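You operate a simulated robot arm through the tools that you are given. There is no shell and no other tool. Be economical: measure what you need, move in short steps, check, and stop when the job is done.

The job below is to be done with a simulated robot arm. You get a single attempt, and the scene is never put back.

Task
Dab the grass spot off the green polo shirt with soap from the jar.
Fine: press and lift, no rubbing; leave the other shirt; dabber back, jar lid screwed on. Set down upright: wooden dabber.

It is judged by the outcome, as a careful person would: the job done as asked, and still so three seconds after it is handed in. It fails if anything else is knocked over, pushed out of place, dropped, spilled or broken. A push-on lid holds only when it is set on centred and level and pressed home; a screw cap is set on level and turned clockwise until tight. Flat cloth is picked up by pressing the open fingertips on it (5 to 10 N) and closing them slowly along it; thin cloth reads only 2 to 8 mm in the jaws.

Robot
A 7-joint arm with a two-finger parallel gripper, fixed in place. Base frame: the origin is at the foot of the arm, x ahead of it, y to its left, z up. Lengths are in m, angles in degrees, forces in N, time in s.
With the tool pointing down near the work surface it reaches from about 0.26 to 0.72 m from the base axis. Its first joint turns from -115.0 to 115.0 degrees. Payload 3.91 kg.
Tool frame: the origin (TCP) lies between the finger pads and is the grasp point; the fingertips stand 0.03 m ahead of it; z points along the fingers, y is the line along which they close. Largest opening 0.11 m; finger width 0.02, thickness 0.01; the body of the gripper, 0.048 by 0.112 m, starts 0.055 m behind the TCP.
Orientation is told as [roll, pitch, yaw] about the base's x, y, z axes, in that order, counted from this pose: with the fingers straight down and closing along the base's y, the tool's x points along the base's -x, its y along +y and its z along -z.

Tools
- The arm moves only by the tool apply_moves. Its argument "deltas" is a list of rows, each a list of 7 numbers: the turn, a rotation vector about the base's x, y, z in degrees, then the shift along the base's x, y, z in m, then the finger opening in m, from 0 to 0.11. In form: [[ax, ay, az, tx, ty, tz, fingers], ...]. A call has 1 to 8 rows; each row shifts and turns the commanded pose from where the row before left it. Rows are played at 5 a second. More than 0.05 m and 8.6 degrees between two rows, or a gripper value outside its range, and nothing of the call is played. Where a pose cannot be reached the arm comes as near as it can. A force on the tool above 40 N (or 10 N above the force at the start of the call, whichever is more), or a blocked arm, ends the call early, and 0.2 s more pass. Each finger travels about 0.108 m/s and halts on what it meets, pressing with about 40 N; the grip force reading is that of the motor and also rises with nothing between the fingers. The clock runs only during rows and for 0.2 s after the last one: add rows that do not move to give the fingers time. The reply holds the time, the measured pose of the TCP, the force on the tool along the base axes, the opening and the grip force, in the units named above and with some noise, with the torque about the TCP (base axes, N m) and any sound that the robot's microphone picked up, and new pictures: "pictures" is both (left out), scene, wrist or none.
- Cameras (640 x 400 px; columns grow to the right, rows downward): "scene" is fixed at [0.2112, 0.499, 1.6088]; the picture's right is [-0.31, 0.95, 0.00], its down [0.90, 0.29, -0.32] and it looks along [-0.31, -0.10, -0.95] (base axes); focal length 225 px, centre (320, 200). "wrist" rides on the gripper at [0.072, 0.017, -0.103] in the tool frame; the picture's right is [-0.23, 0.97, 0.00], its down [-0.76, -0.18, -0.62] and it looks along [-0.61, -0.14, 0.78] (tool axes); focal length 222 px, centre (320, 200). There is no depth. A picture from a camera that has moved, and an enlarged one, comes with that camera's place and axes in the base frame and with its lens. The place of the scene camera against the robot may be out by one fixed shift of up to 0.012 m in any direction.
- slide_trunk(by): slides the trunk up (or, below 0, down) by that many m; the arm rides with it, the base frame stays. It gives what a move gives, with no picture.
- zoom(camera, box): a new picture of the part [left, top, right, bottom] of that camera's present view, enlarged. It takes no simulated time.
- hand_in(): hands the job in; it is judged then, once.

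Work in short steps. Places have to be worked out from the pictures, the camera data and where the tool is seen: move nearer, look again, correct. Check each grasp and each placing, and mend what went wrong. You have 120 turns and 200 pictures in all, those below and enlarged ones among them. Open the gripper and draw the arm clear of the work before you hand the job in, unless the task says otherwise; then end with one line.

The tools are called after "Emit:" by a JSON object that holds its "name" and its "arguments". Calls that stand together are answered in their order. apply_moves: Moves the arm, as the interface text tells. Its arguments: {"type":"object","properties":{"deltas":{"type":"array"},"pictures":{"type":"string","enum":["both","scene","wrist","none"]}},"required":["deltas"]} The other tools are called the same way: slide_trunk (by) slides the trunk up or down; zoom (camera, box) takes an enlarged picture of a part of a camera's view; hand_in () hands the job in.

At the start:

```text
time_s: 0.0
eef_pos: [-0.0061, 0.3845, 1.2701]
orientation: [0.0, 0.0, 0.0]
ft_force: [-0.3, -0.4, -0.6]
ft_torque: [-0.01, 0.02, 0.02]
grip_width: 0.1099
grasp_force: 0.0
trunk travel left (down, up): [-0.9, 0.09]
```

scene: 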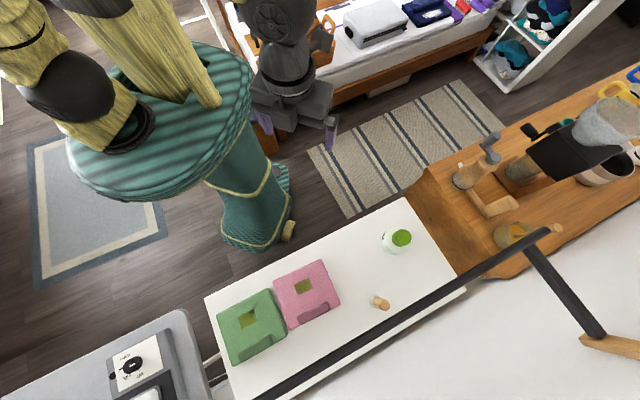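
wrist: 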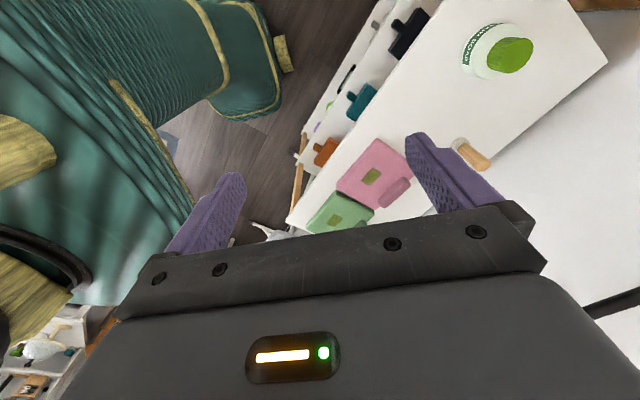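

The scene shows a white table with a green and a pink folded shirt, a jar with a green lid and a small wooden dabber. I'll zoom in on these to locate them.

Emit:
{"name": "zoom", "arguments": {"camera": "scene", "box": [200, 240, 360, 370]}}

Emit:
{"name": "zoom", "arguments": {"camera": "scene", "box": [350, 210, 440, 320]}}

Emit:
{"name": "zoom", "arguments": {"camera": "wrist", "box": [440, 0, 600, 190]}}

```text
3.08 times, centred on (280, 305) of scene
camera zoom: at [0.2112, 0.499, 1.6088], right [-0.31, 0.95, 0.0], down [0.9, 0.29, -0.32], along [-0.31, -0.1, -0.95], focal length 693 px, centre (443, -123)
```

zoom: 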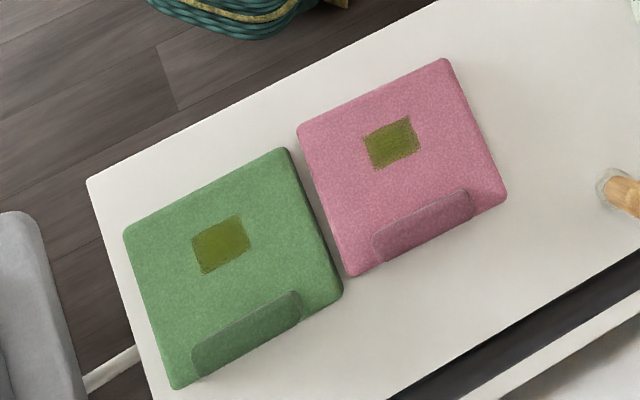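

```text
3.64 times, centred on (395, 265) of scene
camera zoom: at [0.2112, 0.499, 1.6088], right [-0.31, 0.95, 0.0], down [0.9, 0.29, -0.32], along [-0.31, -0.1, -0.95], focal length 819 px, centre (47, -36)
```

zoom: 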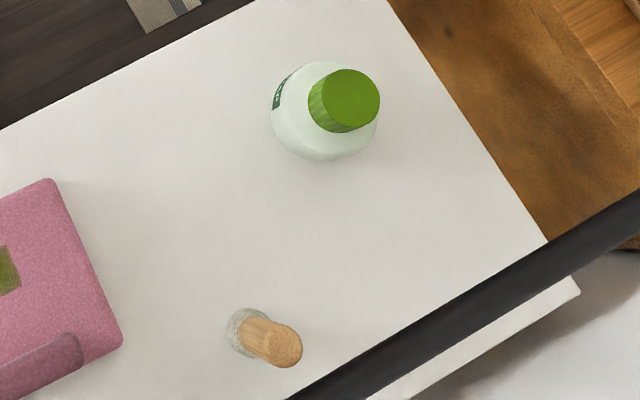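

```text
2.11 times, centred on (520, 95) of wrist
camera zoom: at [-0.0777, 0.3993, 1.3723], right [0.23, 0.97, 0.0], down [0.76, -0.18, 0.62], along [0.61, -0.14, -0.78], focal length 468 px, centre (-101, 421)
```

zoom: 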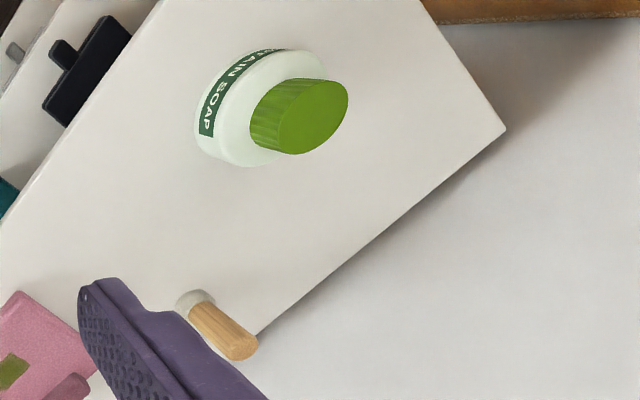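

Jar lid top is near (0.03, 0.69, 0.955) and the dabber top near (0.22, 0.68, 0.955). A dark bar may cross above the table, so I'll look at it before moving.

Emit:
{"name": "zoom", "arguments": {"camera": "wrist", "box": [540, 250, 640, 330]}}

Emit:
{"name": "zoom", "arguments": {"camera": "scene", "box": [240, 200, 640, 400]}}

```text
5.00 times, centred on (590, 290) of wrist
camera zoom: at [-0.0777, 0.3993, 1.3723], right [0.23, 0.97, 0.0], down [0.76, -0.18, 0.62], along [0.61, -0.14, -0.78], focal length 1111 px, centre (-1030, -250)
```

zoom: 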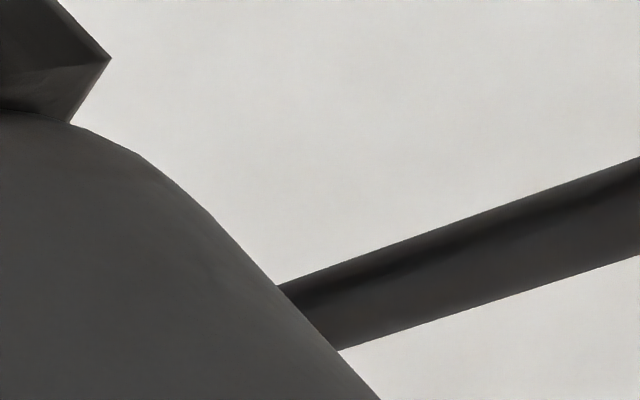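

```text
1.60 times, centred on (440, 300) of scene
camera zoom: at [0.2112, 0.499, 1.6088], right [-0.31, 0.95, 0.0], down [0.9, 0.29, -0.32], along [-0.31, -0.1, -0.95], focal length 360 px, centre (128, 40)
```

zoom: 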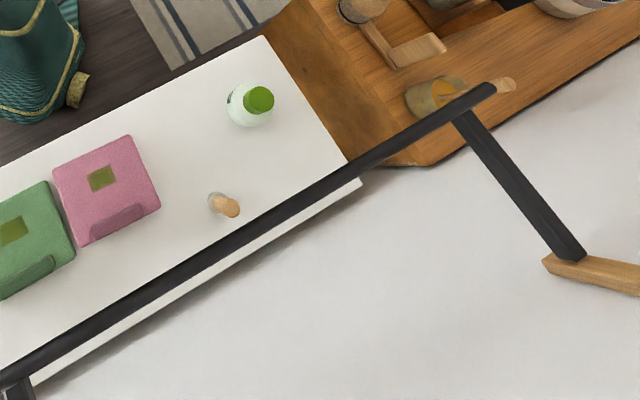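

The dark bar is a horizontal rail about 1.26 m high, running at 45° along x+y≈0.85 between the robot and the dabber's upper space. I must pass under it. I'll lower the trunk first.

Emit:
{"name": "slide_trunk", "arguments": {"by": -0.15}}

```text
time_s: 1.8
eef_pos: [-0.0055, 0.3835, 1.1196]
orientation: [0.0, 0.0, 0.0]
ft_force: [0.5, -0.7, -0.2]
ft_torque: [0.01, -0.02, 0.01]
grip_width: 0.1098
grasp_force: 0.1
trunk travel left (down, up): [-0.75, 0.24]
```

The trunk went down cleanly. I'll move towards the jar at height and look from closer.

Emit:
{"name": "apply_moves", "arguments": {"deltas": [[0, 0, 0, 0, 0.04, 0, 0.11], [0, 0, 0, 0, 0.04, 0, 0.11], [0, 0, 0, 0, 0.04, 0, 0.11], [0, 0, 0, 0, 0.0, 0, 0.11]]}}

```text
time_s: 2.8
eef_pos: [-0.0069, 0.5029, 1.118]
orientation: [0.0, 0.0, 0.0]
ft_force: [-0.1, -0.9, 0.0]
ft_torque: [-0.01, 0.03, 0.01]
grip_width: 0.1104
grasp_force: 0.0
trunk travel left (down, up): [-0.75, 0.24]
camera wrist: at [-0.0787, 0.519, 1.2216], right [0.23, 0.97, 0.0], down [0.76, -0.18, 0.62], along [0.61, -0.14, -0.78], focal length 222 px, centre (320, 200)
```

scene: 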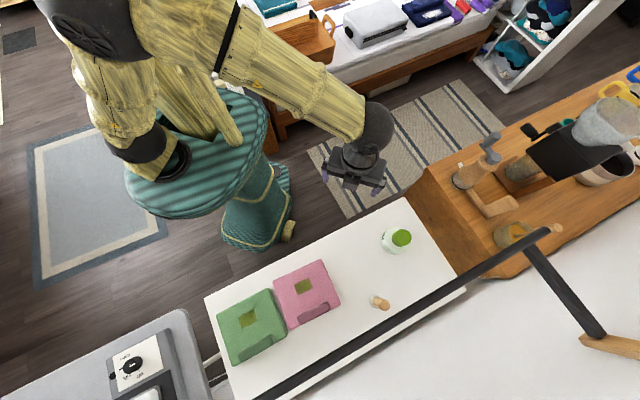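
wrist: 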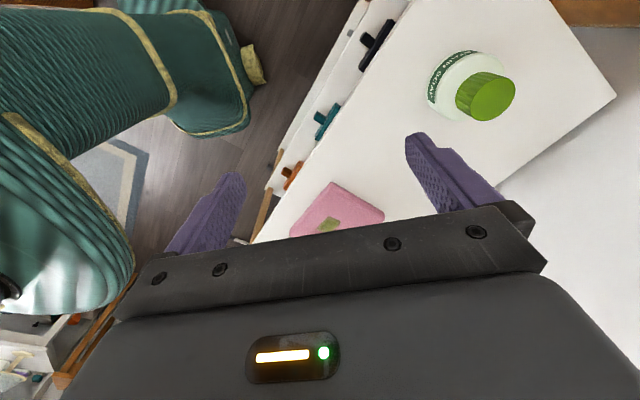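

The lid centre agrees in both views: about (0.03, 0.69), top near z≈0.955. I'll go above it with a vertical tool.

Emit:
{"name": "apply_moves", "arguments": {"deltas": [[0, 0, 0, 0.01, 0.045, 0, 0.11], [0, 0, 0, 0.01, 0.045, 0, 0.11], [0, 0, 0, 0.01, 0.045, -0.03, 0.11], [0, 0, 0, 0.006, 0.045, -0.03, 0.11], [0, 0, 0, 0, 0.005, -0.03, 0.11], [0, 0, 0, 0, 0.0, 0, 0.11]]}}

```text
refused: row 3 steps farther than a row can; nothing moved
```

Emit:
{"name": "apply_moves", "arguments": {"deltas": [[0, 0, 0, 0.01, 0.04, 0, 0.11], [0, 0, 0, 0.01, 0.04, 0, 0.11], [0, 0, 0, 0.01, 0.04, -0.02, 0.11], [0, 0, 0, 0.006, 0.04, -0.02, 0.11], [0, 0, 0, 0, 0.027, -0.03, 0.11], [0, 0, 0, 0, 0.0, -0.02, 0.11], [0, 0, 0, 0, 0.0, 0, 0.11]]}}

```text
time_s: 4.3
eef_pos: [0.0291, 0.6914, 1.0305]
orientation: [0.1, 0.1, -0.1]
ft_force: [0.7, -0.6, 0.1]
ft_torque: [0.01, 0.02, 0.0]
grip_width: 0.11
grasp_force: 0.1
trunk travel left (down, up): [-0.75, 0.24]
camera wrist: at [-0.0433, 0.7069, 1.1333], right [0.23, 0.97, 0.0], down [0.76, -0.18, 0.62], along [0.61, -0.14, -0.78], focal length 222 px, centre (320, 200)
```

scene: 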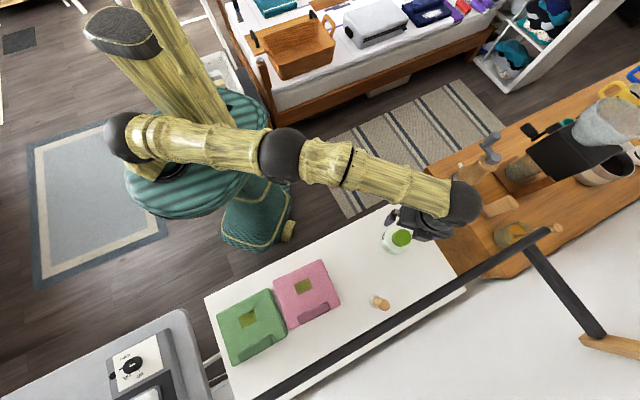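
wrist: 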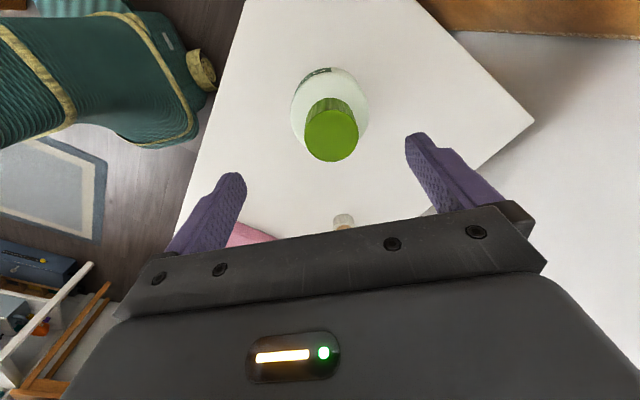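

Combining three wrist views gives lid top at about (0.036, 0.699, 0.942). I'll centre over it and zoom to see the lid height and jar shoulder.

Emit:
{"name": "zoom", "arguments": {"camera": "wrist", "box": [270, 50, 390, 250]}}

Emit:
{"name": "apply_moves", "arguments": {"deltas": [[0, 0, 0, 0.007, 0.008, 0, 0.11], [0, 0, 0, 0, 0, -0.03, 0.11], [0, 0, 0, 0, 0, 0, 0.11]]}}

```text
2.00 times, centred on (330, 150) of wrist
camera zoom: at [-0.0433, 0.7069, 1.1333], right [0.23, 0.97, 0.0], down [0.76, -0.18, 0.62], along [0.61, -0.14, -0.78], focal length 444 px, centre (300, 300)
```

zoom: 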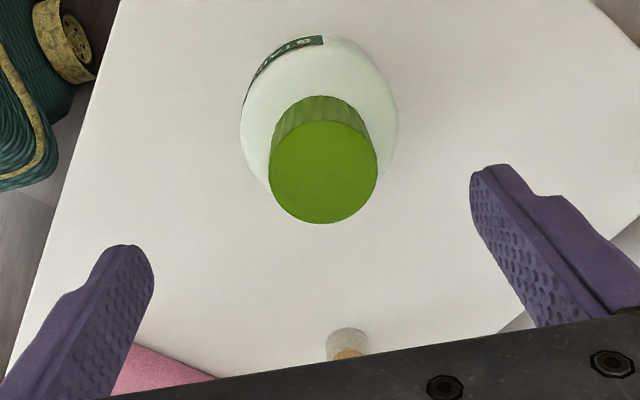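

```text
time_s: 5.2
eef_pos: [0.0356, 0.6973, 0.9997]
orientation: [0.0, 0.0, 0.0]
ft_force: [-0.1, 0.2, 0.4]
ft_torque: [-0.01, 0.01, 0.0]
grip_width: 0.11
grasp_force: 0.1
trunk travel left (down, up): [-0.75, 0.24]
camera wrist: at [-0.0355, 0.7141, 1.1029], right [0.23, 0.97, 0.0], down [0.76, -0.18, 0.62], along [0.61, -0.14, -0.78], focal length 222 px, centre (320, 200)
```

scene: 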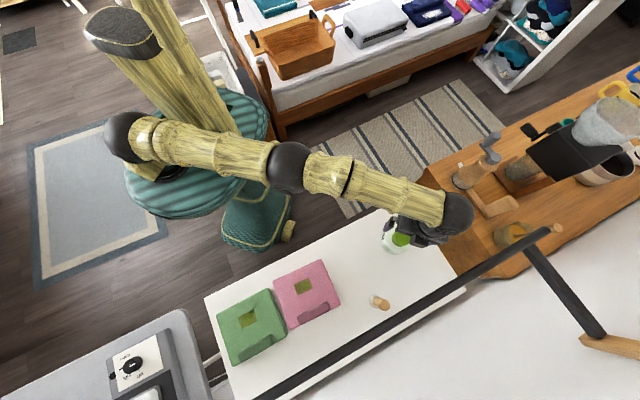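
wrist: 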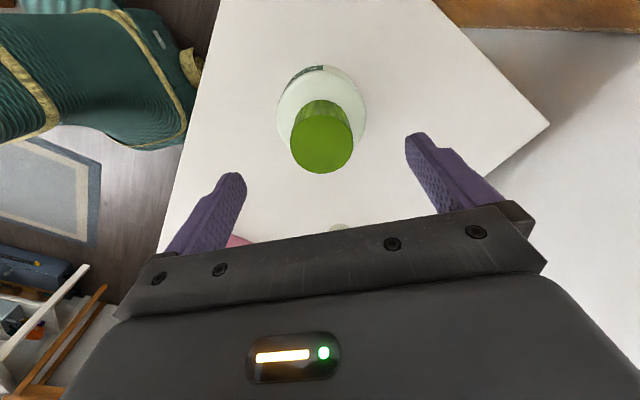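

The lid is about 43 mm across and about 30 mm tall, so I'll aim for TCP z≈0.945. First I'll turn the tool to −60° so there's room to unscrew counter-clockwise.

Emit:
{"name": "apply_moves", "arguments": {"deltas": [[0, 0, -8.5, 0.001, 0.001, 0, 0.11], [0, 0, -8.5, 0, 0, 0, 0.11], [0, 0, -8.5, 0, 0, 0, 0.11], [0, 0, -8.5, 0, 0, 0, 0.11], [0, 0, -8.5, 0, 0, 0, 0.11], [0, 0, -8.5, 0, 0, 0, 0.11], [0, 0, -8.5, 0, 0, 0, 0.11], [0, 0, 0, 0, 0, 0, 0.11]], "pictures": "wrist"}}

```text
time_s: 7.0
eef_pos: [0.0379, 0.7002, 0.9999]
orientation: [0.0, 0.0, -59.6]
ft_force: [-0.7, -0.3, 0.2]
ft_torque: [-0.02, 0.01, 0.0]
grip_width: 0.1097
grasp_force: 0.1
trunk travel left (down, up): [-0.75, 0.24]
camera wrist: at [0.0167, 0.77, 1.1018], right [0.96, 0.3, 0.0], down [0.23, -0.75, 0.62], along [0.18, -0.6, -0.78], focal length 222 px, centre (320, 200)
```

wrist: 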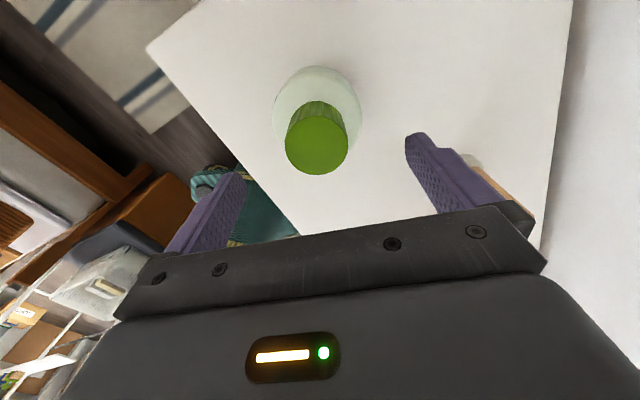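

Lid centre is within 2 mm of (0.037, 0.698). I'll descend to grip height and close.

Emit:
{"name": "apply_moves", "arguments": {"deltas": [[0, 0, 0, -0.001, -0.002, -0.03, 0.11], [0, 0, 0, 0, 0, -0.015, 0.11], [0, 0, 0, 0, 0, -0.009, 0.08], [0, 0, 0, 0, 0, 0, 0.06], [0, 0, 0, 0, 0, 0, 0.05]], "pictures": "wrist"}}

```text
time_s: 8.2
eef_pos: [0.0374, 0.6977, 0.9468]
orientation: [0.0, 0.0, -59.5]
ft_force: [-1.2, -2.3, -0.6]
ft_torque: [-0.02, -0.02, 0.01]
grip_width: 0.0512
grasp_force: 1.1
trunk travel left (down, up): [-0.75, 0.24]
camera wrist: at [0.0154, 0.7672, 1.0487], right [0.95, 0.3, 0.0], down [0.23, -0.75, 0.62], along [0.19, -0.6, -0.78], focal length 222 px, centre (320, 200)
```

wrist: 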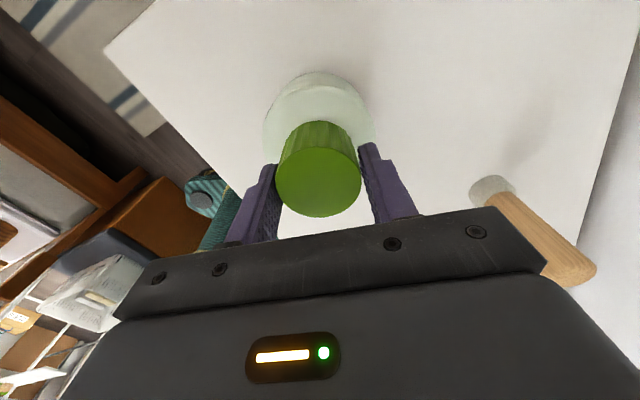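

Fingers straddle the lid. I'll close onto it.

Emit:
{"name": "apply_moves", "arguments": {"deltas": [[0, 0, 0, 0, 0, 0, 0.046], [0, 0, 0, 0, 0, 0, 0.043], [0, 0, 0, 0, 0, 0, 0.038], [0, 0, 0, 0, 0, 0, 0.036], [0, 0, 0, 0, 0, 0, 0.036]], "pictures": "wrist"}}

```text
time_s: 9.3
eef_pos: [0.0372, 0.6972, 0.9467]
orientation: [0.0, 0.0, -59.5]
ft_force: [-4.1, -5.6, -2.6]
ft_torque: [-0.17, 0.12, -0.01]
grip_width: 0.05
grasp_force: 39.9
trunk travel left (down, up): [-0.75, 0.24]
camera wrist: at [0.0154, 0.767, 1.049], right [0.95, 0.3, 0.0], down [0.23, -0.75, 0.62], along [0.19, -0.6, -0.78], focal length 222 px, centre (320, 200)
```

wrist: 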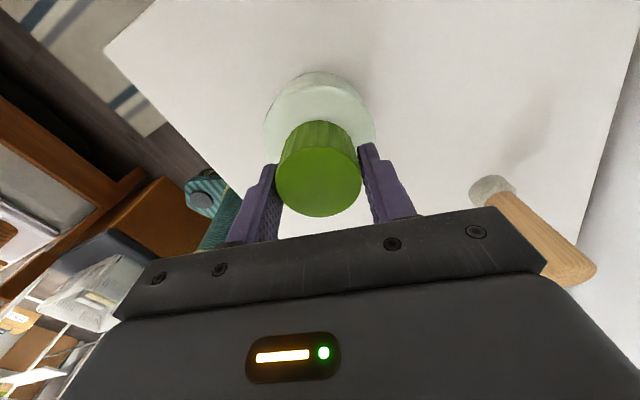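

Firmly gripped at 50 mm with a slight sideways force. I'll start turning counter-clockwise with a small step and check torque.

Emit:
{"name": "apply_moves", "arguments": {"deltas": [[0, 0, 0, -0.0007, -0.0004, 0, 0.036], [0, 0, 8, 0, 0, 0, 0.036], [0, 0, 8, 0, 0, 0, 0.036], [0, 0, 8, 0, 0, 0, 0.036], [0, 0, 8, 0, 0, 0, 0.036]], "pictures": "wrist"}}

```text
time_s: 10.6
eef_pos: [0.0377, 0.6989, 0.9451]
orientation: [0.2, 0.0, -27.4]
ft_force: [6.0, 5.5, 4.1]
ft_torque: [-0.39, -0.06, 0.0]
grip_width: 0.0497
grasp_force: 39.6
trunk travel left (down, up): [-0.75, 0.24]
camera wrist: at [-0.0179, 0.7452, 1.0487], right [0.65, 0.76, 0.0], down [0.59, -0.51, 0.62], along [0.47, -0.4, -0.78], focal length 222 px, centre (320, 200)
```

wrist: 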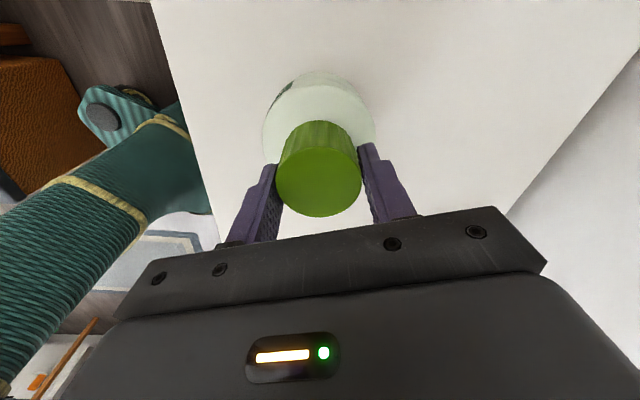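

The label stayed consistent with a stationary jar, so the lid is turning. Continuing counter-clockwise with a small lift.

Emit:
{"name": "apply_moves", "arguments": {"deltas": [[0, 0, 8, 0, 0, 0.0004, 0.036], [0, 0, 8, 0, 0, 0.0004, 0.036], [0, 0, 8, 0, 0, 0.0004, 0.036], [0, 0, 8, 0, 0, 0.0004, 0.036], [0, 0, 8, 0, 0, 0.0004, 0.036], [0, 0, 8, 0, 0, 0.0004, 0.036], [0, 0, 8, 0, 0, 0.0004, 0.036], [0, 0, 8, 0, 0, 0.0004, 0.036]], "pictures": "wrist"}}

```text
time_s: 12.3
eef_pos: [0.0364, 0.7001, 0.9473]
orientation: [0.1, 0.1, 36.7]
ft_force: [3.5, 27.9, 0.0]
ft_torque: [0.12, 0.1, -0.03]
grip_width: 0.0484
grasp_force: 39.7
trunk travel left (down, up): [-0.75, 0.24]
camera wrist: at [-0.0316, 0.6691, 1.0499], right [-0.4, 0.92, 0.0], down [0.72, 0.31, 0.62], along [0.57, 0.25, -0.78], focal length 222 px, centre (320, 200)
```

wrist: 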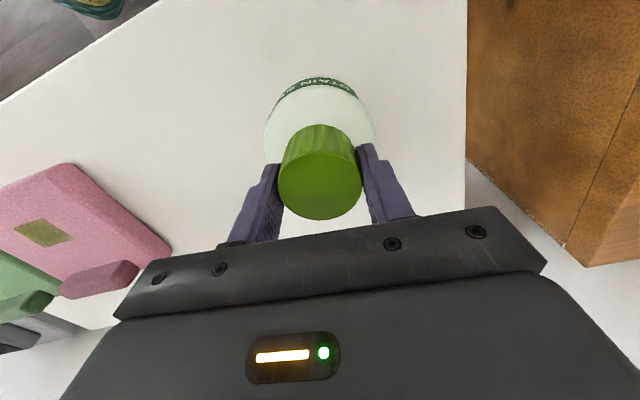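

The lid turns and rises slightly, but a 28 N sideways force has built up. I'll relieve it with a small +y shift before continuing.

Emit:
{"name": "apply_moves", "arguments": {"deltas": [[0, 0, 0, 0, 0.001, 0, 0.036], [0, 0, 0, 0, 0, 0, 0.036]], "pictures": "none"}}

```text
time_s: 12.9
eef_pos: [0.0357, 0.701, 0.9466]
orientation: [0.0, 0.1, 36.6]
ft_force: [2.3, 20.1, -0.4]
ft_torque: [0.59, 0.04, 0.0]
grip_width: 0.0487
grasp_force: 40.3
trunk travel left (down, up): [-0.75, 0.24]
```

Emit:
{"name": "apply_moves", "arguments": {"deltas": [[0, 0, 0, 0, 0.001, 0, 0.036], [0, 0, 0, 0, 0.001, 0, 0.036], [0, 0, 0, 0, 0, 0, 0.036]], "pictures": "wrist"}}

```text
time_s: 13.8
eef_pos: [0.0349, 0.6991, 0.947]
orientation: [-0.2, 0.2, 36.5]
ft_force: [0.8, 1.5, -0.8]
ft_torque: [0.22, 0.08, -0.02]
grip_width: 0.0484
grasp_force: 39.9
trunk travel left (down, up): [-0.75, 0.24]
camera wrist: at [-0.0318, 0.6699, 1.0502], right [-0.4, 0.92, 0.0], down [0.72, 0.31, 0.62], along [0.57, 0.24, -0.78], focal length 222 px, centre (320, 200)
```

wrist: 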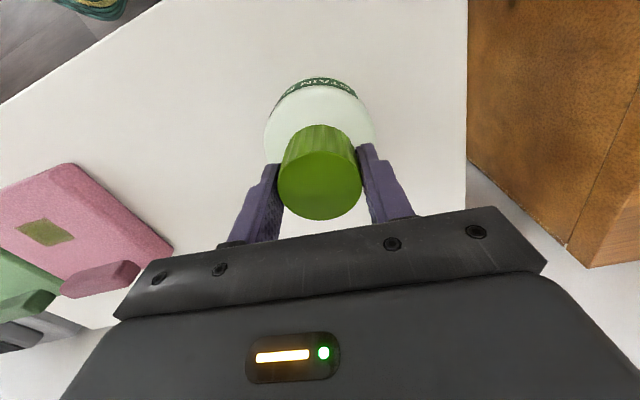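

Force relieved. Another 56° counter-clockwise.

Emit:
{"name": "apply_moves", "arguments": {"deltas": [[0, 0, 8, 0, 0, 0.0004, 0.036], [0, 0, 8, 0, 0, 0.0004, 0.036], [0, 0, 8, 0, 0, 0.0004, 0.036], [0, 0, 8, 0, 0, 0.0004, 0.036], [0, 0, 0, 0, 0, 0, 0.036]], "pictures": "wrist"}}

```text
time_s: 14.9
eef_pos: [0.0366, 0.6999, 0.9489]
orientation: [0.0, 0.3, 68.6]
ft_force: [-4.1, -3.7, -17.9]
ft_torque: [0.2, 0.01, -0.02]
grip_width: 0.0486
grasp_force: 40.0
trunk travel left (down, up): [-0.75, 0.24]
camera wrist: at [-0.0059, 0.6383, 1.0513], right [-0.82, 0.57, 0.0], down [0.44, 0.65, 0.62], along [0.35, 0.51, -0.78], focal length 222 px, centre (320, 200)
```

wrist: 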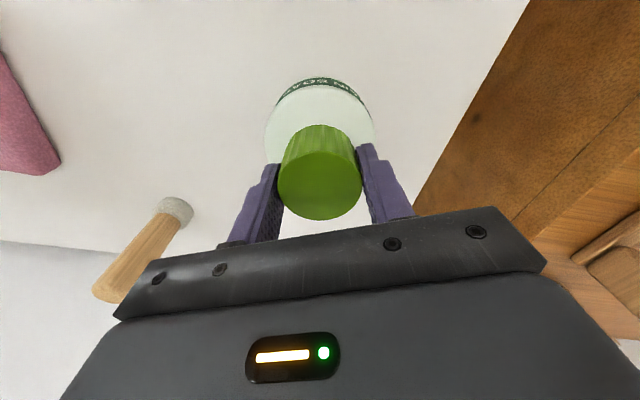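

Now there's −18 N vertically. I need to see whether the jar is turning with the lid, so I'll zoom on the label.

Emit:
{"name": "zoom", "arguments": {"camera": "wrist", "box": [250, 60, 390, 230]}}

```text
2.35 times, centred on (320, 145) of wrist
camera zoom: at [-0.0059, 0.6383, 1.0513], right [-0.82, 0.57, 0.0], down [0.44, 0.65, 0.62], along [0.35, 0.51, -0.78], focal length 523 px, centre (320, 329)
```

zoom: 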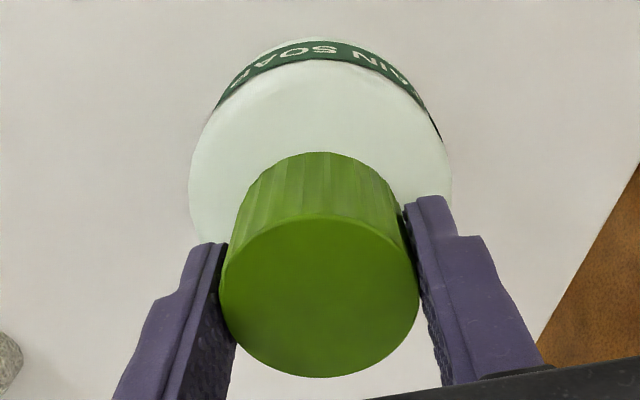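

The jar is still (label shifted consistently). I was lifting faster than the thread, so I'll back off 1 mm and keep turning with less lift.

Emit:
{"name": "apply_moves", "arguments": {"deltas": [[0, 0, 0, 0, 0, -0.0015, 0.036], [0, 0, 8, 0, 0, 0.0001, 0.036], [0, 0, 8, 0, 0, 0.0001, 0.036], [0, 0, 8, 0, 0, 0.0001, 0.036], [0, 0, 8, 0, 0, 0.0001, 0.036], [0, 0, 0, 0, 0, 0, 0.036]], "pictures": "wrist"}}

```text
time_s: 16.4
eef_pos: [0.0358, 0.6998, 0.9483]
orientation: [0.0, 0.0, 100.5]
ft_force: [-7.2, -5.3, -12.2]
ft_torque: [-0.31, 0.05, 0.03]
grip_width: 0.0485
grasp_force: 39.9
trunk travel left (down, up): [-0.75, 0.24]
camera wrist: at [0.0327, 0.6249, 1.0514], right [-1.0, 0.04, 0.0], down [0.03, 0.78, 0.62], along [0.03, 0.62, -0.78], focal length 222 px, centre (320, 200)
```

wrist: 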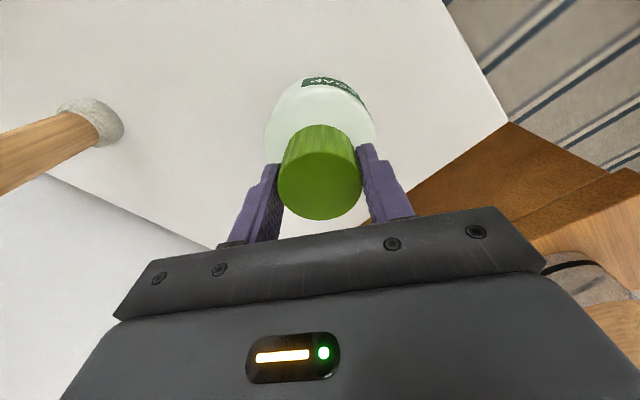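

160° done and jar steady. I'll release, swing back and regrip for more turns.

Emit:
{"name": "apply_moves", "arguments": {"deltas": [[0, 0, 0, 0, 0, 0, 0.07], [0, 0, 0, 0, 0, 0, 0.07], [0, 0, -8.5, 0, 0, 0, 0.07], [0, 0, -8.5, 0, 0, 0, 0.07], [0, 0, -8.5, 0, 0, 0, 0.07], [0, 0, -8.5, 0, 0, 0, 0.07], [0, 0, -8.5, 0, 0, 0, 0.07], [0, 0, -8.5, 0, 0, 0, 0.07]], "pictures": "wrist"}}

Emit:
{"name": "apply_moves", "arguments": {"deltas": [[0, 0, -8.5, 0, 0, 0, 0.07], [0, 0, -8.5, 0, 0, 0, 0.07], [0, 0, -8.5, 0, 0, 0, 0.07], [0, 0, -8.5, 0, 0, 0, 0.07], [0, 0, -8.5, 0, 0, 0, 0.07], [0, 0, -8.5, 0, 0, 0, 0.07], [0, 0, -8.5, 0, 0, 0, 0.07], [0, 0, -8.5, 0, 0, 0, 0.07]], "pictures": "none"}}

Emit:
{"name": "apply_moves", "arguments": {"deltas": [[0, 0, -8.5, 0, 0, 0, 0.07], [0, 0, -8.5, 0, 0, 0, 0.07], [0, 0, -8.5, 0, 0, 0, 0.07], [0, 0, -8.5, 0, 0, 0, 0.07], [0, 0, 0, 0, 0, 0, 0.07]], "pictures": "wrist"}}

```text
time_s: 18.1
eef_pos: [0.0358, 0.6996, 0.9491]
orientation: [0.0, 0.0, 49.3]
ft_force: [0.5, -0.6, -0.1]
ft_torque: [0.01, 0.03, 0.01]
grip_width: 0.0699
grasp_force: 0.0
trunk travel left (down, up): [-0.75, 0.24]
camera wrist: at [-0.0233, 0.6549, 1.052], right [-0.59, 0.81, 0.0], down [0.63, 0.46, 0.62], along [0.5, 0.37, -0.78], focal length 222 px, centre (320, 200)
```

wrist: 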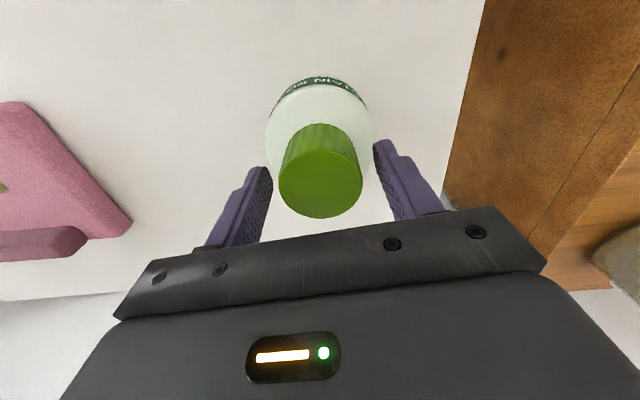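

```text
time_s: 19.9
eef_pos: [0.0363, 0.6998, 0.9482]
orientation: [0.0, -0.1, -18.6]
ft_force: [-0.7, -0.7, 0.5]
ft_torque: [0.0, -0.03, 0.01]
grip_width: 0.0701
grasp_force: 0.1
trunk travel left (down, up): [-0.75, 0.24]
```

```text
time_s: 21.1
eef_pos: [0.0366, 0.6998, 0.9474]
orientation: [0.0, 0.0, -52.7]
ft_force: [-0.5, 0.0, 0.3]
ft_torque: [0.01, 0.02, 0.03]
grip_width: 0.0699
grasp_force: 0.0
trunk travel left (down, up): [-0.75, 0.24]
camera wrist: at [0.006, 0.7671, 1.0512], right [0.91, 0.41, 0.0], down [0.32, -0.71, 0.62], along [0.26, -0.57, -0.78], focal length 222 px, centre (320, 200)
```

wrist: 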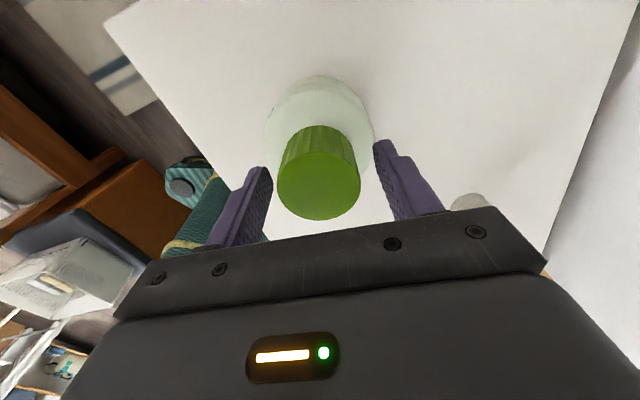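

Lid still centred between the fingers. Regrip and turn again.

Emit:
{"name": "apply_moves", "arguments": {"deltas": [[0, 0, 0, 0, 0, 0, 0.055], [0, 0, 0, 0, 0, 0, 0.04], [0, 0, 0, 0, 0, 0, 0.036], [0, 0, 8, 0, 0, 0.0001, 0.036], [0, 0, 8, 0, 0, 0.0001, 0.036], [0, 0, 8, 0, 0, 0.0001, 0.036], [0, 0, 8, 0, 0, 0.0001, 0.036]], "pictures": "none"}}

Emit:
{"name": "apply_moves", "arguments": {"deltas": [[0, 0, 8, 0, 0, 0.0001, 0.036], [0, 0, 8, 0, 0, 0.0001, 0.036], [0, 0, 8, 0, 0, 0.0001, 0.036], [0, 0, 8, 0, 0, 0.0001, 0.036], [0, 0, 8, 0, 0, 0.0001, 0.036], [0, 0, 8, 0, 0, 0.0001, 0.036], [0, 0, 8, 0, 0, 0.0001, 0.036]], "pictures": "wrist"}}

```text
time_s: 22.8
eef_pos: [0.0349, 0.6986, 0.9488]
orientation: [-0.1, 0.0, -20.2]
ft_force: [-5.1, -8.8, -3.7]
ft_torque: [0.33, -0.03, 0.0]
grip_width: 0.0518
grasp_force: 40.6
trunk travel left (down, up): [-0.75, 0.24]
```

```text
time_s: 24.4
eef_pos: [0.0347, 0.7001, 0.9493]
orientation: [0.0, -0.1, 35.7]
ft_force: [-7.9, -10.3, -4.5]
ft_torque: [-0.06, 0.19, 0.0]
grip_width: 0.0516
grasp_force: 39.4
trunk travel left (down, up): [-0.75, 0.24]
camera wrist: at [-0.0328, 0.6702, 1.0529], right [-0.38, 0.92, 0.0], down [0.72, 0.3, 0.62], along [0.58, 0.24, -0.78], focal length 222 px, centre (320, 200)
```

wrist: 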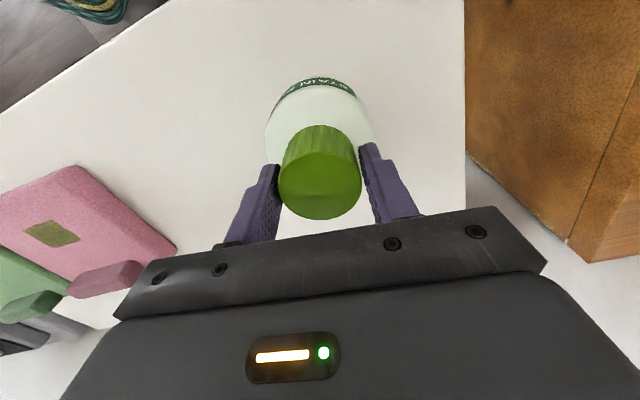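

Still turning smoothly. Continue.

Emit:
{"name": "apply_moves", "arguments": {"deltas": [[0, 0, 8, 0, 0, 0.0001, 0.036], [0, 0, 8, 0, 0, 0.0001, 0.036], [0, 0, 8, 0, 0, 0.0001, 0.036], [0, 0, 8, 0, 0, 0.0001, 0.036], [0, 0, 8, 0, 0, 0.0001, 0.036], [0, 0, 8, 0, 0, 0.0001, 0.036], [0, 0, 8, 0, 0, 0.0001, 0.036], [0, 0, 0, 0, 0, 0, 0.036]], "pictures": "wrist"}}

```text
time_s: 26.1
eef_pos: [0.0367, 0.7004, 0.9509]
orientation: [0.0, 0.0, 91.6]
ft_force: [-2.9, -0.3, 0.4]
ft_torque: [-0.01, 0.09, 0.0]
grip_width: 0.0517
grasp_force: 40.4
trunk travel left (down, up): [-0.75, 0.24]
camera wrist: at [0.0221, 0.6261, 1.054], right [-0.98, 0.2, 0.0], down [0.16, 0.77, 0.62], along [0.13, 0.61, -0.78], focal length 222 px, centre (320, 200)
```

wrist: 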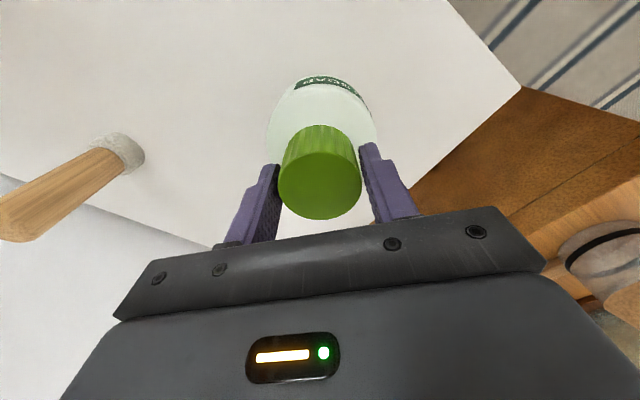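

About 300° total now. I'll test with a gentle lift of 3 mm.

Emit:
{"name": "apply_moves", "arguments": {"deltas": [[0, 0, 0, 0, 0, 0.0015, 0.036], [0, 0, 0, 0, 0, 0.0015, 0.036], [0, 0, 0, 0, 0, 0, 0.036]], "pictures": "wrist"}}

```text
time_s: 26.9
eef_pos: [0.0368, 0.7014, 0.9531]
orientation: [0.0, 0.0, 91.5]
ft_force: [-3.1, 1.0, -1.9]
ft_torque: [-0.01, 0.1, 0.01]
grip_width: 0.0515
grasp_force: 40.2
trunk travel left (down, up): [-0.75, 0.24]
camera wrist: at [0.022, 0.626, 1.0562], right [-0.98, 0.2, 0.0], down [0.16, 0.77, 0.62], along [0.13, 0.61, -0.78], focal length 222 px, centre (320, 200)
```

wrist: 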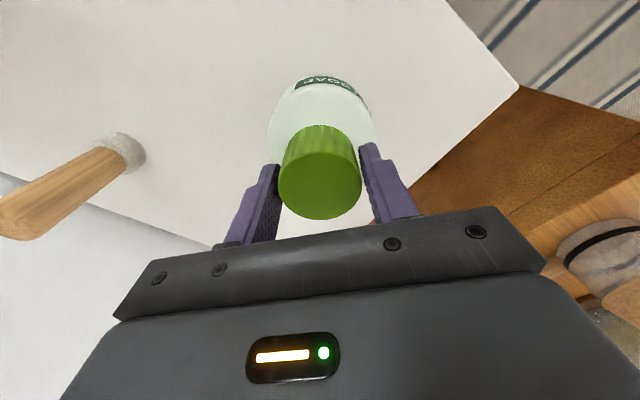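

Only ~2 N, the lid seems free. Lift another 1 cm and check that the jar stays.

Emit:
{"name": "apply_moves", "arguments": {"deltas": [[0, 0, 0, 0, 0, 0.003, 0.036], [0, 0, 0, 0, 0, 0.004, 0.036], [0, 0, 0, 0, 0, 0.004, 0.036], [0, 0, 0, 0, 0, 0, 0.036]], "pictures": "wrist"}}

```text
time_s: 27.9
eef_pos: [0.0375, 0.6992, 0.9642]
orientation: [0.1, -0.1, 91.4]
ft_force: [-0.9, 1.5, 0.4]
ft_torque: [-0.03, -0.01, 0.01]
grip_width: 0.0516
grasp_force: 40.1
trunk travel left (down, up): [-0.75, 0.24]
camera wrist: at [0.0227, 0.6255, 1.0675], right [-0.98, 0.2, 0.0], down [0.16, 0.77, 0.62], along [0.13, 0.61, -0.78], focal length 222 px, centre (320, 200)
```

wrist: 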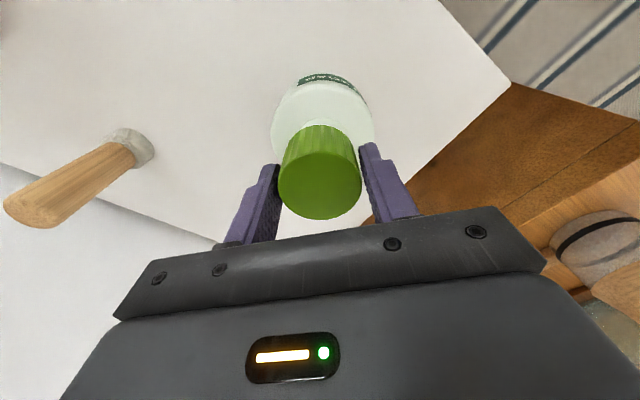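

The jar stayed and the lid is off. I'll lift it and carry it to the clear table area near (0.09, 0.58).

Emit:
{"name": "apply_moves", "arguments": {"deltas": [[0, 0, 0, 0, 0, 0.02, 0.036], [0, 0, 0, 0, 0, 0.02, 0.036], [0, 0, 0, 0.015, -0.03, 0, 0.036], [0, 0, 0, 0.02, -0.04, 0, 0.036], [0, 0, 0, 0.02, -0.04, 0, 0.036], [0, 0, 0, 0, -0.01, -0.02, 0.036], [0, 0, 0, 0, 0, 0, 0.036]]}}

```text
time_s: 29.6
eef_pos: [0.0922, 0.5791, 0.985]
orientation: [-0.1, 0.0, 91.3]
ft_force: [0.0, -1.2, -0.4]
ft_torque: [0.02, -0.02, 0.01]
grip_width: 0.0518
grasp_force: 40.1
trunk travel left (down, up): [-0.75, 0.24]
camera wrist: at [0.0767, 0.5053, 1.0881], right [-0.98, 0.2, 0.0], down [0.16, 0.77, 0.62], along [0.13, 0.61, -0.78], focal length 222 px, centre (320, 200)
```

scene: 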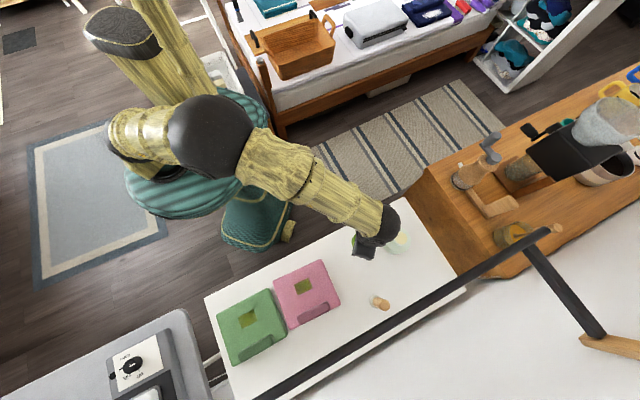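
wrist: 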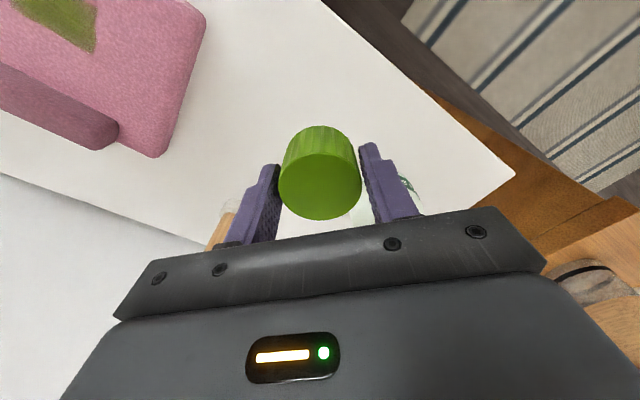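

Position is good. Descend towards the table, watching for contact.

Emit:
{"name": "apply_moves", "arguments": {"deltas": [[0, 0, 0, 0, 0, -0.03, 0.036], [0, 0, 0, 0, 0, -0.03, 0.036], [0, 0, 0, 0, 0, -0.015, 0.036], [0, 0, 0, 0, 0, 0, 0.036]], "pictures": "wrist"}}

```text
time_s: 30.6
eef_pos: [0.0909, 0.5802, 0.9101]
orientation: [0.0, 0.1, 91.6]
ft_force: [0.2, 1.1, -0.6]
ft_torque: [0.04, 0.0, -0.01]
grip_width: 0.0516
grasp_force: 39.9
trunk travel left (down, up): [-0.75, 0.24]
camera wrist: at [0.0759, 0.5053, 1.0122], right [-0.98, 0.2, 0.0], down [0.16, 0.77, 0.62], along [0.13, 0.61, -0.78], focal length 222 px, centre (320, 200)
```

wrist: 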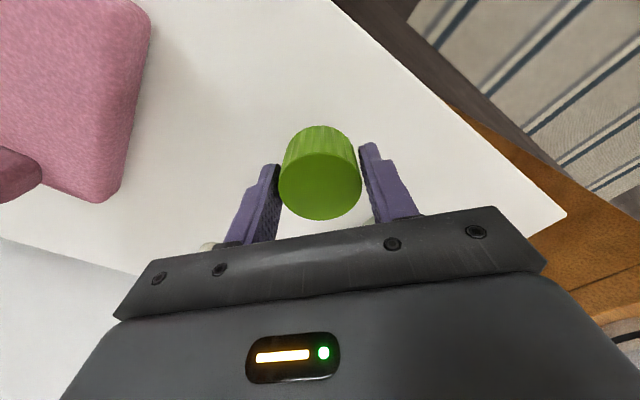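

Emit:
{"name": "apply_moves", "arguments": {"deltas": [[0, 0, 0, 0, 0, -0.01, 0.036], [0, 0, 0, 0, 0, -0.01, 0.036], [0, 0, 0, 0, 0, -0.005, 0.036], [0, 0, 0, 0, 0, -0.003, 0.036], [0, 0, 0, 0, 0, -0.003, 0.036], [0, 0, 0, 0, 0, 0, 0.036]], "pictures": "wrist"}}

```text
time_s: 31.8
eef_pos: [0.0912, 0.5829, 0.8855]
orientation: [-0.2, -0.7, 91.5]
ft_force: [0.2, -2.7, 18.3]
ft_torque: [-0.36, 0.21, 0.06]
grip_width: 0.0517
grasp_force: 39.8
trunk travel left (down, up): [-0.75, 0.24]
stopped in row 6: the force on the tool passed its limit at 41 N (the readings are from after the stop); the commanded pose is now the measured one
camera wrist: at [0.0764, 0.5072, 0.9878], right [-0.98, 0.2, 0.0], down [0.16, 0.76, 0.63], along [0.13, 0.62, -0.77], focal length 222 px, centre (320, 200)
```

wrist: 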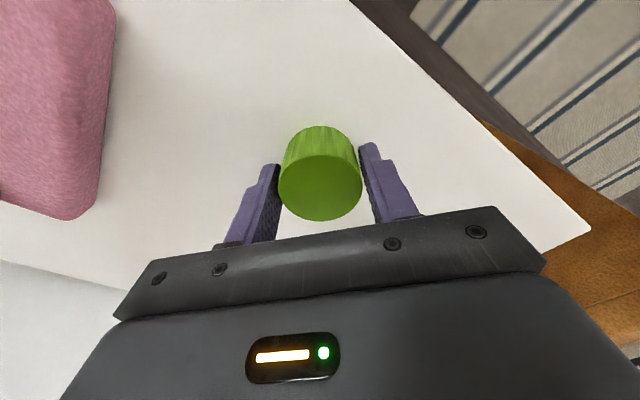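

The lid touched the table at TCP z≈0.8855, so the table is near 0.852. I'll ease off and open.

Emit:
{"name": "apply_moves", "arguments": {"deltas": [[0, 0.7, 0, 0, 0, 0.0015, 0.036], [0, 0, 0, 0, 0, 0, 0.06], [0, 0, 0, 0, 0, 0, 0.075], [0, 0, 0, 0, 0, 0.02, 0.075], [0, 0, 0, 0, 0, 0.04, 0.09], [0, 0, 0, 0, 0, 0.04, 0.09], [0, 0, 0, 0, -0.02, 0.03, 0.09]]}}

```text
time_s: 33.4
eef_pos: [0.0879, 0.5587, 1.0159]
orientation: [0.6, -0.5, 91.5]
ft_force: [-0.1, 0.5, -0.1]
ft_torque: [-0.01, -0.04, -0.02]
grip_width: 0.0899
grasp_force: 0.1
trunk travel left (down, up): [-0.75, 0.24]
camera wrist: at [0.0751, 0.485, 1.1187], right [-0.98, 0.2, 0.01], down [0.17, 0.76, 0.63], along [0.12, 0.62, -0.78], focal length 222 px, centre (320, 200)
```

scene: 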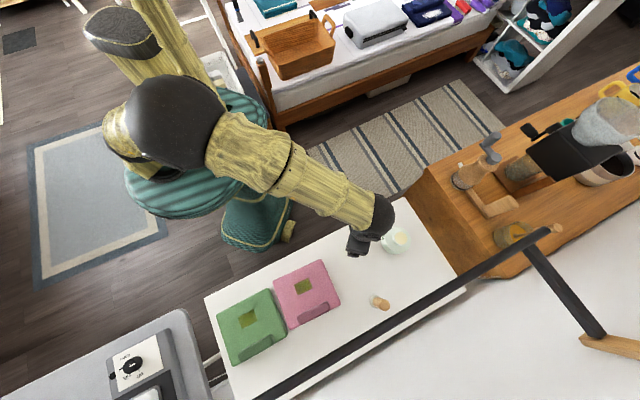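
wrist: 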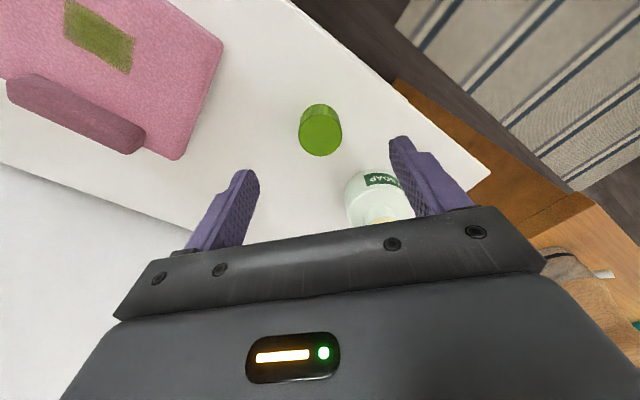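

Lid stands on the table and the dabber is at about (0.225, 0.68), top z≈0.96. To stay under the rail I'll take it with the tool tilted outward ~45° and the camera on top, so I rotate yaw to about −108° first.

Emit:
{"name": "apply_moves", "arguments": {"deltas": [[0, 0, -8.5, 0, -0.01, 0.01, 0.09], [0, 0, -8.5, 0, -0.01, 0.01, 0.09], [0, 0, -8.5, 0, -0.01, 0.01, 0.09], [0, 0, -8.5, 0, -0.01, 0, 0.09], [0, 0, -8.5, 0, -0.01, 0, 0.09], [0, 0, -8.5, 0, -0.01, 0, 0.09], [0, 0, -8.5, 0, 0, 0, 0.09], [0, 0, -8.5, 0, 0, 0, 0.09]], "pictures": "none"}}

Emit:
{"name": "apply_moves", "arguments": {"deltas": [[0, 0, -8.5, 0, 0, 0, 0.09], [0, 0, -8.5, 0, 0, 0, 0.09], [0, 0, -8.5, 0, 0, 0, 0.09], [0, 0, -8.5, 0, 0, 0, 0.09], [0, 0, -8.5, 0, 0, 0, 0.09], [0, 0, -8.5, 0, 0, 0, 0.09], [0, 0, -8.5, 0, 0, 0, 0.09], [0, 0, -8.5, 0, 0, 0, 0.09]], "pictures": "none"}}

Emit:
{"name": "apply_moves", "arguments": {"deltas": [[0, 0, -8.5, 0, 0, 0, 0.09], [0, 0, -8.5, 0, 0, 0, 0.09], [0, 0, -8.5, 0, 0, 0, 0.09], [0, 0, -8.5, 0, 0, 0, 0.09], [0, 0, -8.5, 0, 0, 0, 0.09], [0, 0, -8.5, 0, 0, 0, 0.09], [0, 0, -8.5, 0, 0, 0, 0.09], [0, 0, 0, 0, 0, 0, 0.09]]}}

```text
time_s: 35.2
eef_pos: [0.0917, 0.503, 1.0448]
orientation: [0.7, -0.5, 23.4]
ft_force: [-0.5, 0.5, -0.3]
ft_torque: [-0.01, -0.02, -0.02]
grip_width: 0.09
grasp_force: 0.1
trunk travel left (down, up): [-0.75, 0.24]
```

```text
time_s: 37.0
eef_pos: [0.0907, 0.5025, 1.0451]
orientation: [0.6, -0.5, -44.7]
ft_force: [-0.3, 0.5, -0.7]
ft_torque: [0.03, 0.0, 0.01]
grip_width: 0.0901
grasp_force: 0.0
trunk travel left (down, up): [-0.75, 0.24]
```

```text
time_s: 38.8
eef_pos: [0.0917, 0.5035, 1.0441]
orientation: [0.7, -0.5, -104.1]
ft_force: [0.0, -0.1, -0.8]
ft_torque: [0.01, 0.01, 0.01]
grip_width: 0.0901
grasp_force: 0.1
trunk travel left (down, up): [-0.75, 0.24]
camera wrist: at [0.1251, 0.5692, 1.1469], right [0.89, -0.46, 0.01], down [-0.36, -0.69, 0.63], along [-0.28, -0.56, -0.78], focal length 222 px, centre (320, 200)
```

scene: 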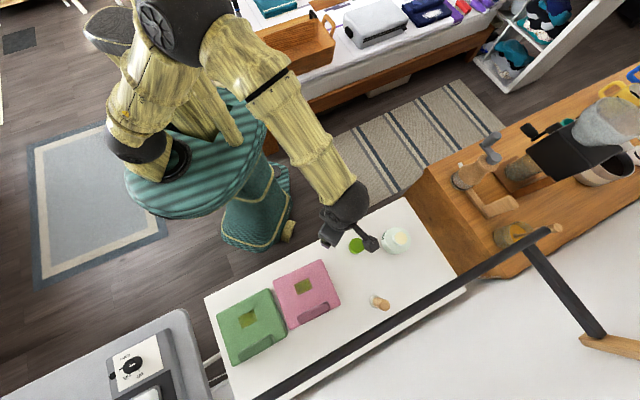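
wrist: 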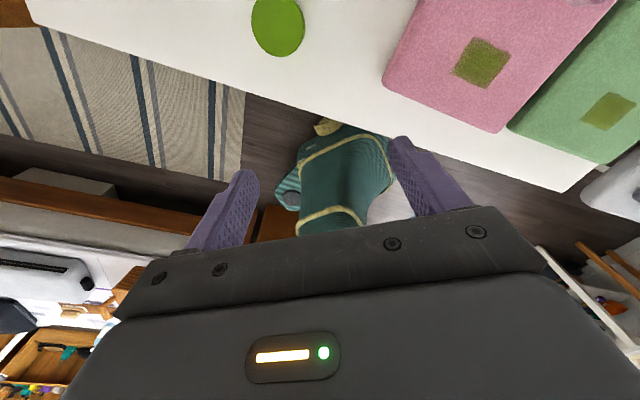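

Yaw −104° reached fine. Now tilt the tool 45° outward (towards azimuth 76°) in place.

Emit:
{"name": "apply_moves", "arguments": {"deltas": [[6.6, -1.3, 0, 0, 0, 0, 0.07], [7.28, -1.81, 0, 0, 0, 0, 0.07], [7.28, -1.81, 0, 0, 0, 0, 0.07], [7.28, -1.81, 0, 0, 0, 0, 0.07], [7.28, -1.81, 0, 0, 0, 0, 0.07], [7.28, -1.81, 0, 0, 0, 0, 0.07], [0, 0, 0, 0, 0, 0, 0.07]]}}

```text
time_s: 40.4
eef_pos: [0.0907, 0.5037, 1.0452]
orientation: [0.3, 43.8, -103.9]
ft_force: [-0.5, 0.5, 0.5]
ft_torque: [-0.02, 0.01, -0.01]
grip_width: 0.07
grasp_force: 0.0
trunk travel left (down, up): [-0.75, 0.24]
camera wrist: at [0.1024, 0.4789, 1.1688], right [0.9, -0.4, -0.15], down [-0.41, -0.91, -0.08], along [-0.11, 0.13, -0.98], focal length 222 px, centre (320, 200)
```

scene: 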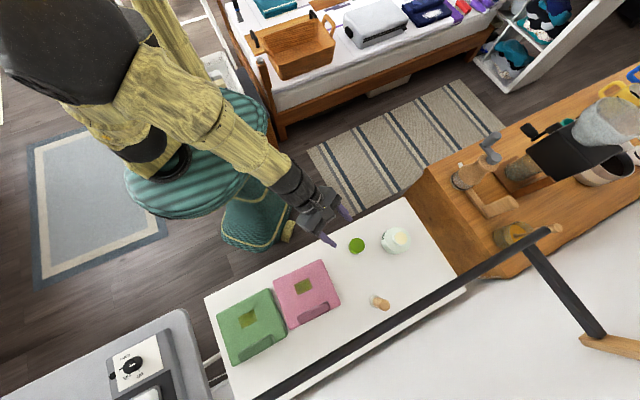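
wrist: 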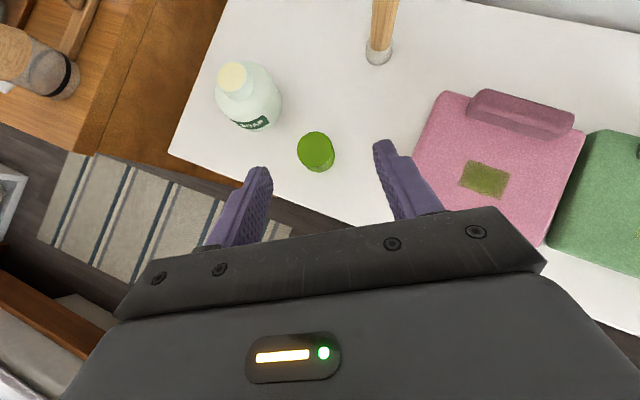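

Excellent view of everything. I'll zoom on the jar mouth and the dabber.

Emit:
{"name": "zoom", "arguments": {"camera": "wrist", "box": [200, 40, 300, 140]}}

Emit:
{"name": "zoom", "arguments": {"camera": "wrist", "box": [330, 0, 430, 80]}}

```text
4.00 times, centred on (250, 90) of wrist
camera zoom: at [0.1024, 0.4789, 1.1688], right [0.9, -0.4, -0.15], down [-0.41, -0.91, -0.08], along [-0.11, 0.13, -0.98], focal length 888 px, centre (600, 640)
```

zoom: 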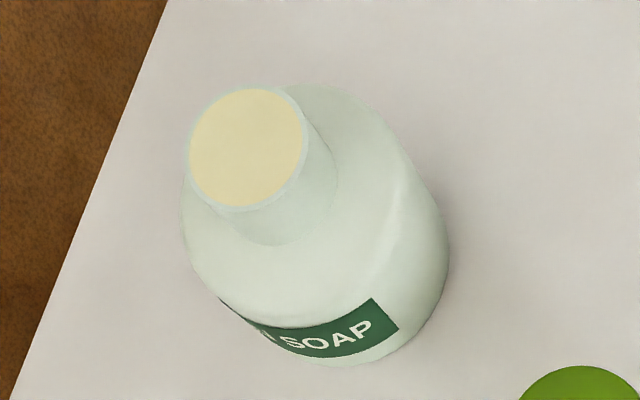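

```text
5.00 times, centred on (380, 40) of wrist
camera zoom: at [0.1024, 0.4789, 1.1688], right [0.9, -0.4, -0.15], down [-0.41, -0.91, -0.08], along [-0.11, 0.13, -0.98], focal length 1111 px, centre (20, 1000)
```

zoom: 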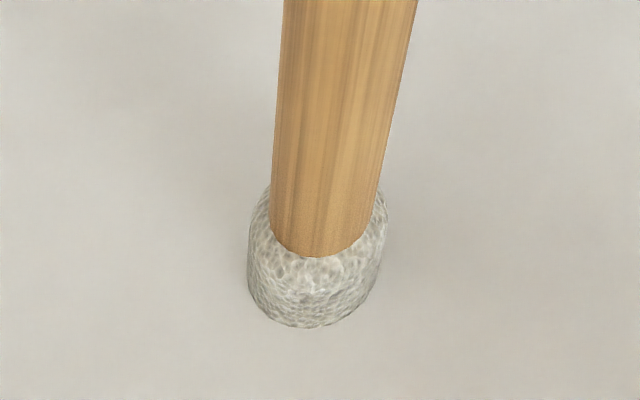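

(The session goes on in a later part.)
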